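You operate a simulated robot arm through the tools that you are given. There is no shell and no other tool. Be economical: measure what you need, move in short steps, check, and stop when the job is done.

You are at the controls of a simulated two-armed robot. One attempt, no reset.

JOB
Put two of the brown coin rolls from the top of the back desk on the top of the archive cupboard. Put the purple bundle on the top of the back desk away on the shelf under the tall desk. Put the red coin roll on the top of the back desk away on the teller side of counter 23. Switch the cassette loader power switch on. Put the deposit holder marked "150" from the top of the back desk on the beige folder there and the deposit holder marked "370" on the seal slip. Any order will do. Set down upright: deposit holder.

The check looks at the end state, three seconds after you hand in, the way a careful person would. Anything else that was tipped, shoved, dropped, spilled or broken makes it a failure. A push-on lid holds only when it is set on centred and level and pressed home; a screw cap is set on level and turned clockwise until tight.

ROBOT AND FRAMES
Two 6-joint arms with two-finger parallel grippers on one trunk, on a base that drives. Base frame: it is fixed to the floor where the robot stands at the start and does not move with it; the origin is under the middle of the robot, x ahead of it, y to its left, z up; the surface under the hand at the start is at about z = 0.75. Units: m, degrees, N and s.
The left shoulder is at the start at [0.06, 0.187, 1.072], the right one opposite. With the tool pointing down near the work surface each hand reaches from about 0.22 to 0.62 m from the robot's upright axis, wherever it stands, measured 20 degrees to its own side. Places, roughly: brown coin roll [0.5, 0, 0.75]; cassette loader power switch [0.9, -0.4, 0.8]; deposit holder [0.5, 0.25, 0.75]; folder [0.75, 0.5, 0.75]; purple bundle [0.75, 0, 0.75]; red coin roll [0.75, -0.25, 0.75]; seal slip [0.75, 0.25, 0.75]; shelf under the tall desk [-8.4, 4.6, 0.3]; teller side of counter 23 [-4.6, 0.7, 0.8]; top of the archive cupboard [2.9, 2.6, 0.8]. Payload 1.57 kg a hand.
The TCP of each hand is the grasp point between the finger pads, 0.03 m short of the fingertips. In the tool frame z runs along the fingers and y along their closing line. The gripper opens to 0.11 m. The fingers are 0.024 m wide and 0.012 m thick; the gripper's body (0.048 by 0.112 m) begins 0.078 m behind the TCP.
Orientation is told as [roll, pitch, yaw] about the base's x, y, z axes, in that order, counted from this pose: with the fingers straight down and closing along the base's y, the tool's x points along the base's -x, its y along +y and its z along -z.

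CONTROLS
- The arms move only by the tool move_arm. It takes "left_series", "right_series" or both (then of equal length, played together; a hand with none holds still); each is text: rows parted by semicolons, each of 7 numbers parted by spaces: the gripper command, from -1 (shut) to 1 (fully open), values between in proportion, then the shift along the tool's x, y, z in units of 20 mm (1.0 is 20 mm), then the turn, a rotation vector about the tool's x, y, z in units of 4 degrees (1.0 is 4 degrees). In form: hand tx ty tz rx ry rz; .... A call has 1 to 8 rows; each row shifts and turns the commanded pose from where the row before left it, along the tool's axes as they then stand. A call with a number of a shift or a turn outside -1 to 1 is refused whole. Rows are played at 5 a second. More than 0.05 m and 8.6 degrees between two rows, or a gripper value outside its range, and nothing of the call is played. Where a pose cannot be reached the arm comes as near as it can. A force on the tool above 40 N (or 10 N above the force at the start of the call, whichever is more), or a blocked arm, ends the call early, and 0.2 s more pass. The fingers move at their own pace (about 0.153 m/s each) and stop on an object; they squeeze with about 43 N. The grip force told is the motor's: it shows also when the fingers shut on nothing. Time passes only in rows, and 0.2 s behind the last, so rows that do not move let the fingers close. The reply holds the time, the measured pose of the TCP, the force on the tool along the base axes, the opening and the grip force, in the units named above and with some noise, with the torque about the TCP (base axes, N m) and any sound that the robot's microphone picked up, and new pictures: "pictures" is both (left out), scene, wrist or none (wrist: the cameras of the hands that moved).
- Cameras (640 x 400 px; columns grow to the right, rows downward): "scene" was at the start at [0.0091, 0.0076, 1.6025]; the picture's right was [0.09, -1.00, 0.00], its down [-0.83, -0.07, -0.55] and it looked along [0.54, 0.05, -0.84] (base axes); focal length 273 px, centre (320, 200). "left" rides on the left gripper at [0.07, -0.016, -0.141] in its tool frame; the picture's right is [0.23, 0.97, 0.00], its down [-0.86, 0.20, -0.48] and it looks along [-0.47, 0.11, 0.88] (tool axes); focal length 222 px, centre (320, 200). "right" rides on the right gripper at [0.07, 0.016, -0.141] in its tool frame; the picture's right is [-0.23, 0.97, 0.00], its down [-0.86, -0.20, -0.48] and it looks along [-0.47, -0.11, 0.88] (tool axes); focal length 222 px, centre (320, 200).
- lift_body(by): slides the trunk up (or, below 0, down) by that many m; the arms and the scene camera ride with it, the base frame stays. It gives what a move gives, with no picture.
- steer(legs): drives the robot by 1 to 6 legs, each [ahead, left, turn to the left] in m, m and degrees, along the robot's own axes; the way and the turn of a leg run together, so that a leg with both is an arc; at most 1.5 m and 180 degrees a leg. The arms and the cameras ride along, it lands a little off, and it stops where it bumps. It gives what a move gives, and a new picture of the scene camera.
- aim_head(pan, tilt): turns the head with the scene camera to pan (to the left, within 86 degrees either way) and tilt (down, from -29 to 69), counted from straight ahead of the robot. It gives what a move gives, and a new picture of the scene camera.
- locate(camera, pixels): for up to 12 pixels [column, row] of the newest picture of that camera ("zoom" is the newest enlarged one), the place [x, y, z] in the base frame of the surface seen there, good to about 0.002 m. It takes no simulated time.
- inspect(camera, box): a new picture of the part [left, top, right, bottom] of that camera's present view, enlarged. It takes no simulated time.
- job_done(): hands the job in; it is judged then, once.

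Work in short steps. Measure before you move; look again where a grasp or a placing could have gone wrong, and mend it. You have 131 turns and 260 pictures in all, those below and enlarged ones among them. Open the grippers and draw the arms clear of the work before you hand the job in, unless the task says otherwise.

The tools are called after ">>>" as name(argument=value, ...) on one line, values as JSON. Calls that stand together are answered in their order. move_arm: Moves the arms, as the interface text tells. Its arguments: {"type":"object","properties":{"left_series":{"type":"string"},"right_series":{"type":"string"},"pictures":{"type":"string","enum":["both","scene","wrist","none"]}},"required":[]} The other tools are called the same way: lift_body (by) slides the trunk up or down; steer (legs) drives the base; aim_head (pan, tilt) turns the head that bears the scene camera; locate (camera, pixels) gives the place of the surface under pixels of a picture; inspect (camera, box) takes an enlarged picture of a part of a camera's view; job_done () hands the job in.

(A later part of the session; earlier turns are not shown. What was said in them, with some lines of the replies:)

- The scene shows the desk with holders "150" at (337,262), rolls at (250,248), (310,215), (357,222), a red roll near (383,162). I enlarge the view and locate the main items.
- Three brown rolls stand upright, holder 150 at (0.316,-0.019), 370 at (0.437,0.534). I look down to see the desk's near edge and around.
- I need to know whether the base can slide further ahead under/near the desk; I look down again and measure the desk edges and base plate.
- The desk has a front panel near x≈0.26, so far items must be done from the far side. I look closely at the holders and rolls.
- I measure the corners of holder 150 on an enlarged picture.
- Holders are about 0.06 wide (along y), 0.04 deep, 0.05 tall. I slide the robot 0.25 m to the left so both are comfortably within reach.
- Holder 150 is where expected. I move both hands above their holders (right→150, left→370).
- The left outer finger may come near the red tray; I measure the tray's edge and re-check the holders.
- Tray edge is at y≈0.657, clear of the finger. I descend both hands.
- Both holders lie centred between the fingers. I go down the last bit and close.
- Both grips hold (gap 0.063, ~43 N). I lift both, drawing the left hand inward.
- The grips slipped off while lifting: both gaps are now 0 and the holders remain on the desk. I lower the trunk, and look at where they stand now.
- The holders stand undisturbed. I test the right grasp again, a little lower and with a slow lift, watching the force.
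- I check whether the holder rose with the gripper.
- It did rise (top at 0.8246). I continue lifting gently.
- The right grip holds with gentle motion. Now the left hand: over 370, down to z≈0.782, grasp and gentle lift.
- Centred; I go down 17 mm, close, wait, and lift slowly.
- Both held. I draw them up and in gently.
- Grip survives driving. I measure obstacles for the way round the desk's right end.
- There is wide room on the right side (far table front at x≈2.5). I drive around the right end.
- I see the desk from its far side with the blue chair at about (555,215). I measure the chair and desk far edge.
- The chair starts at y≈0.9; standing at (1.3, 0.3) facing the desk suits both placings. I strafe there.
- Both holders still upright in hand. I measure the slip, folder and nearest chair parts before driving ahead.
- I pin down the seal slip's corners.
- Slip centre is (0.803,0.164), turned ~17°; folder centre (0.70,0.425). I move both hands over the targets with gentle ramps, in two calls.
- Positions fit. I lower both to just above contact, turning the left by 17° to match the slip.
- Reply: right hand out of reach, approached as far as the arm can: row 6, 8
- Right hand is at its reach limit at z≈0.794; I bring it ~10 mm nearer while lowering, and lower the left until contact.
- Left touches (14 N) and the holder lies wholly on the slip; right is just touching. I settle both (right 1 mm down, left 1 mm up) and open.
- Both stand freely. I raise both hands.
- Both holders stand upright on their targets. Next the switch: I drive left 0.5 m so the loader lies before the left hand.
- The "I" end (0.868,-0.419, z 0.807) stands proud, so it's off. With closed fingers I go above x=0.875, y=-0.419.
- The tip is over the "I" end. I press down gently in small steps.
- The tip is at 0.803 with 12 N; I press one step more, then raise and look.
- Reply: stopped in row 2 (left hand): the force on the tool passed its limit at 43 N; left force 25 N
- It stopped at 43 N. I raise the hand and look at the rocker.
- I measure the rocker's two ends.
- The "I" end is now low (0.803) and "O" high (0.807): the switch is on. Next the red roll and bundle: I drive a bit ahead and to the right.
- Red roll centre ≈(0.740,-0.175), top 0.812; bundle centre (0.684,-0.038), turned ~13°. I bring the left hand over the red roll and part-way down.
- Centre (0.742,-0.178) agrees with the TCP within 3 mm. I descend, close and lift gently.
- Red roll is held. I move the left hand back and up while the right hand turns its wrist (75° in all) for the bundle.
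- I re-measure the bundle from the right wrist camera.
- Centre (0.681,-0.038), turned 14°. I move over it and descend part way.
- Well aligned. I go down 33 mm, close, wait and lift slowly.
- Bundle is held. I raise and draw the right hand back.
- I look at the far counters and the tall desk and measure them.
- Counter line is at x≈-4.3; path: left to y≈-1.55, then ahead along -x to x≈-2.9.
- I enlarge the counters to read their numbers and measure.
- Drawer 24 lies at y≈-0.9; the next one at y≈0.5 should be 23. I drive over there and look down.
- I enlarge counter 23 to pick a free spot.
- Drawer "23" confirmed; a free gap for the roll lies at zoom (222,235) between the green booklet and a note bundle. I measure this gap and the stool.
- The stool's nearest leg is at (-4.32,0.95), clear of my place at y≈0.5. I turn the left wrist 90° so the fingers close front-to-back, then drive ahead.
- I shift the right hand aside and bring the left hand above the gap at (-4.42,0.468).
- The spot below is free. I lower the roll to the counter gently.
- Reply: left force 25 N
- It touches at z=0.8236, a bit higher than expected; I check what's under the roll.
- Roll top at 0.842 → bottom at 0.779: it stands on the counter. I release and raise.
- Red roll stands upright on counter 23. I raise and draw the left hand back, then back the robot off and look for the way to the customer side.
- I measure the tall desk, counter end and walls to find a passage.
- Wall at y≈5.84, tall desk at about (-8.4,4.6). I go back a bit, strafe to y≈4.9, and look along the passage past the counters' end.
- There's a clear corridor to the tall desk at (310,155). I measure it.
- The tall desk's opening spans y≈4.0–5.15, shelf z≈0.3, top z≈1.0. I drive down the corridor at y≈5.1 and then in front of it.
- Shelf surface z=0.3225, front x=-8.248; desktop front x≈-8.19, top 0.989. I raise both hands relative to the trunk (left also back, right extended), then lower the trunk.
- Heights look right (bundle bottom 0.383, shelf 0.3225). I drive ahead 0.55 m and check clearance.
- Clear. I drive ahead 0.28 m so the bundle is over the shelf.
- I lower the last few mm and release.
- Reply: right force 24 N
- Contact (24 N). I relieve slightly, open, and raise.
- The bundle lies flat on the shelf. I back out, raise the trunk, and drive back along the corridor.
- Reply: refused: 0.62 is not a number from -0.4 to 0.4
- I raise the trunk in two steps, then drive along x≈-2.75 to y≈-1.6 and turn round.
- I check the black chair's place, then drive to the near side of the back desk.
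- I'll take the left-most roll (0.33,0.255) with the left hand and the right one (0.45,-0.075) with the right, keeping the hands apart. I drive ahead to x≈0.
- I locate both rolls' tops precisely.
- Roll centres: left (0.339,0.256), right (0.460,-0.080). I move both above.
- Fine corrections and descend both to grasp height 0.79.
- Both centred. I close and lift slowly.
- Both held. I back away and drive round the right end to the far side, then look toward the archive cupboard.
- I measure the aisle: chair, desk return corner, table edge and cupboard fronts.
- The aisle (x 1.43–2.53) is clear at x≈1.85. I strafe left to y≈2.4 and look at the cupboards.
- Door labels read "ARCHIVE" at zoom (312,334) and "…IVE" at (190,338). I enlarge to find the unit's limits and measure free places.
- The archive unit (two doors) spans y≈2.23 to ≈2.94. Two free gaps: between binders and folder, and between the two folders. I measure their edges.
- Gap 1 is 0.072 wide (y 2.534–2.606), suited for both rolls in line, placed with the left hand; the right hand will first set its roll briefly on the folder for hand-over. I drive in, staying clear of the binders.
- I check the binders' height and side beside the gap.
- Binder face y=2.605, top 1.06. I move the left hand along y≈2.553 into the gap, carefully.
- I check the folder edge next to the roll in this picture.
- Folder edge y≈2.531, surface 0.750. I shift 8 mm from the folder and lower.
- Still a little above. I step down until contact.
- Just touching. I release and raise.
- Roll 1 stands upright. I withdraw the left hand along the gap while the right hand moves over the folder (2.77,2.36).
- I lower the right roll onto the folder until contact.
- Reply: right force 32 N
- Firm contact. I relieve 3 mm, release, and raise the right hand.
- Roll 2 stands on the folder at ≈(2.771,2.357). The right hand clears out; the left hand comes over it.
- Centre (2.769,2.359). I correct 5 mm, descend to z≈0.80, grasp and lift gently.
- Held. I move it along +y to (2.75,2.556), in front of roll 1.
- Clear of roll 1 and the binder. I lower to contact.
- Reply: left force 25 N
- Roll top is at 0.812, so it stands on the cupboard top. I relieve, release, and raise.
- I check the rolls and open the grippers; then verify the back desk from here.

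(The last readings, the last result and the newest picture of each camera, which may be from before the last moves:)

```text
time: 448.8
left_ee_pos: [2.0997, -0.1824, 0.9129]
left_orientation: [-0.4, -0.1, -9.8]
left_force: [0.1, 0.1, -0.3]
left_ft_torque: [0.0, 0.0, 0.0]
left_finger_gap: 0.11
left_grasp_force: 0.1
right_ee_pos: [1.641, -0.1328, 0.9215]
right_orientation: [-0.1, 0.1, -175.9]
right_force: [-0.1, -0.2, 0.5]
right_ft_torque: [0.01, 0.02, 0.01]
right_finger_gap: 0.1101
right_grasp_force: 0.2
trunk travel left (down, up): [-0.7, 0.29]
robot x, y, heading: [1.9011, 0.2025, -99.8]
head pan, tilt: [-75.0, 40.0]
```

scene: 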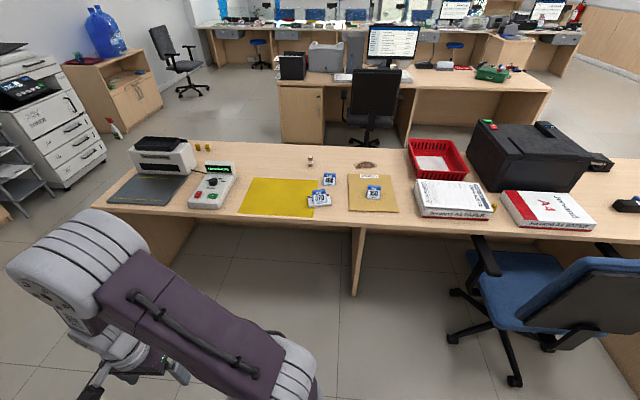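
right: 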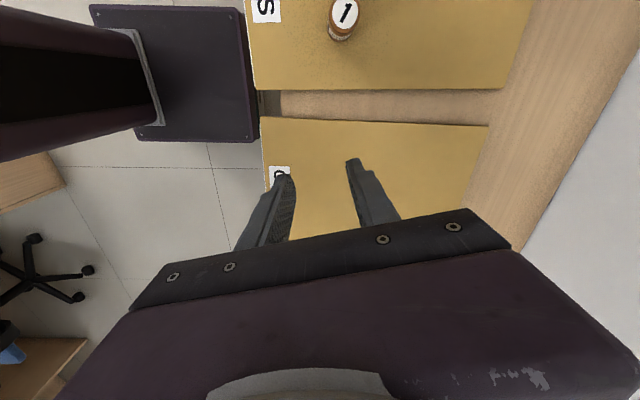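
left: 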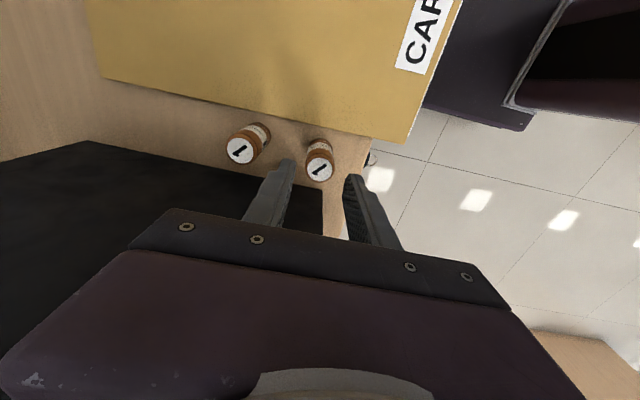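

Both rolls stand on the archive cupboard. I take one closer look at the desk before handing in.

>>> inspect(camera="scene", box=[180, 140, 420, 230])

```text
2.67 times, centred on (300, 185) of scene
```

zoom: 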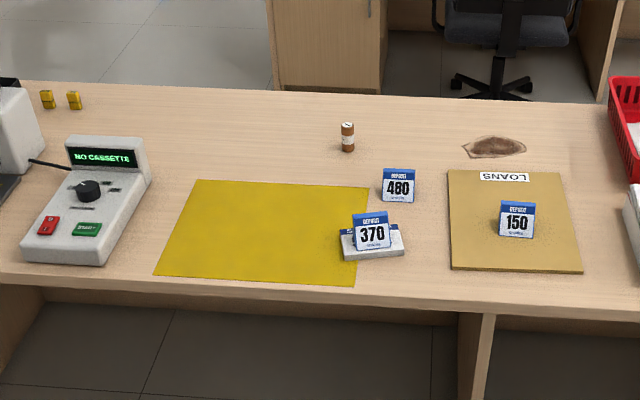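

Everything is in place: 150 on the folder, 370 on the seal slip, loader display lit, and one brown roll left on the desk as wanted. Arms are clear and the grippers open, so I hand in.

>>> job_done()

```text
The job is handed in.
```

The job is handed in, and every item was where you asked when I last checked it:

- **Coin rolls:** two brown rolls stand on top of the archive cupboard, and the red roll stands on the teller side of counter 23.
- **Bundle:** the purple bundle lies flat on the shelf under the tall desk.
- **Switch:** the cassette loader power switch is on, and its display is lit.
- **Deposit holders:** 150 stands upright on the beige folder, and 370 stands upright on the seal slip.
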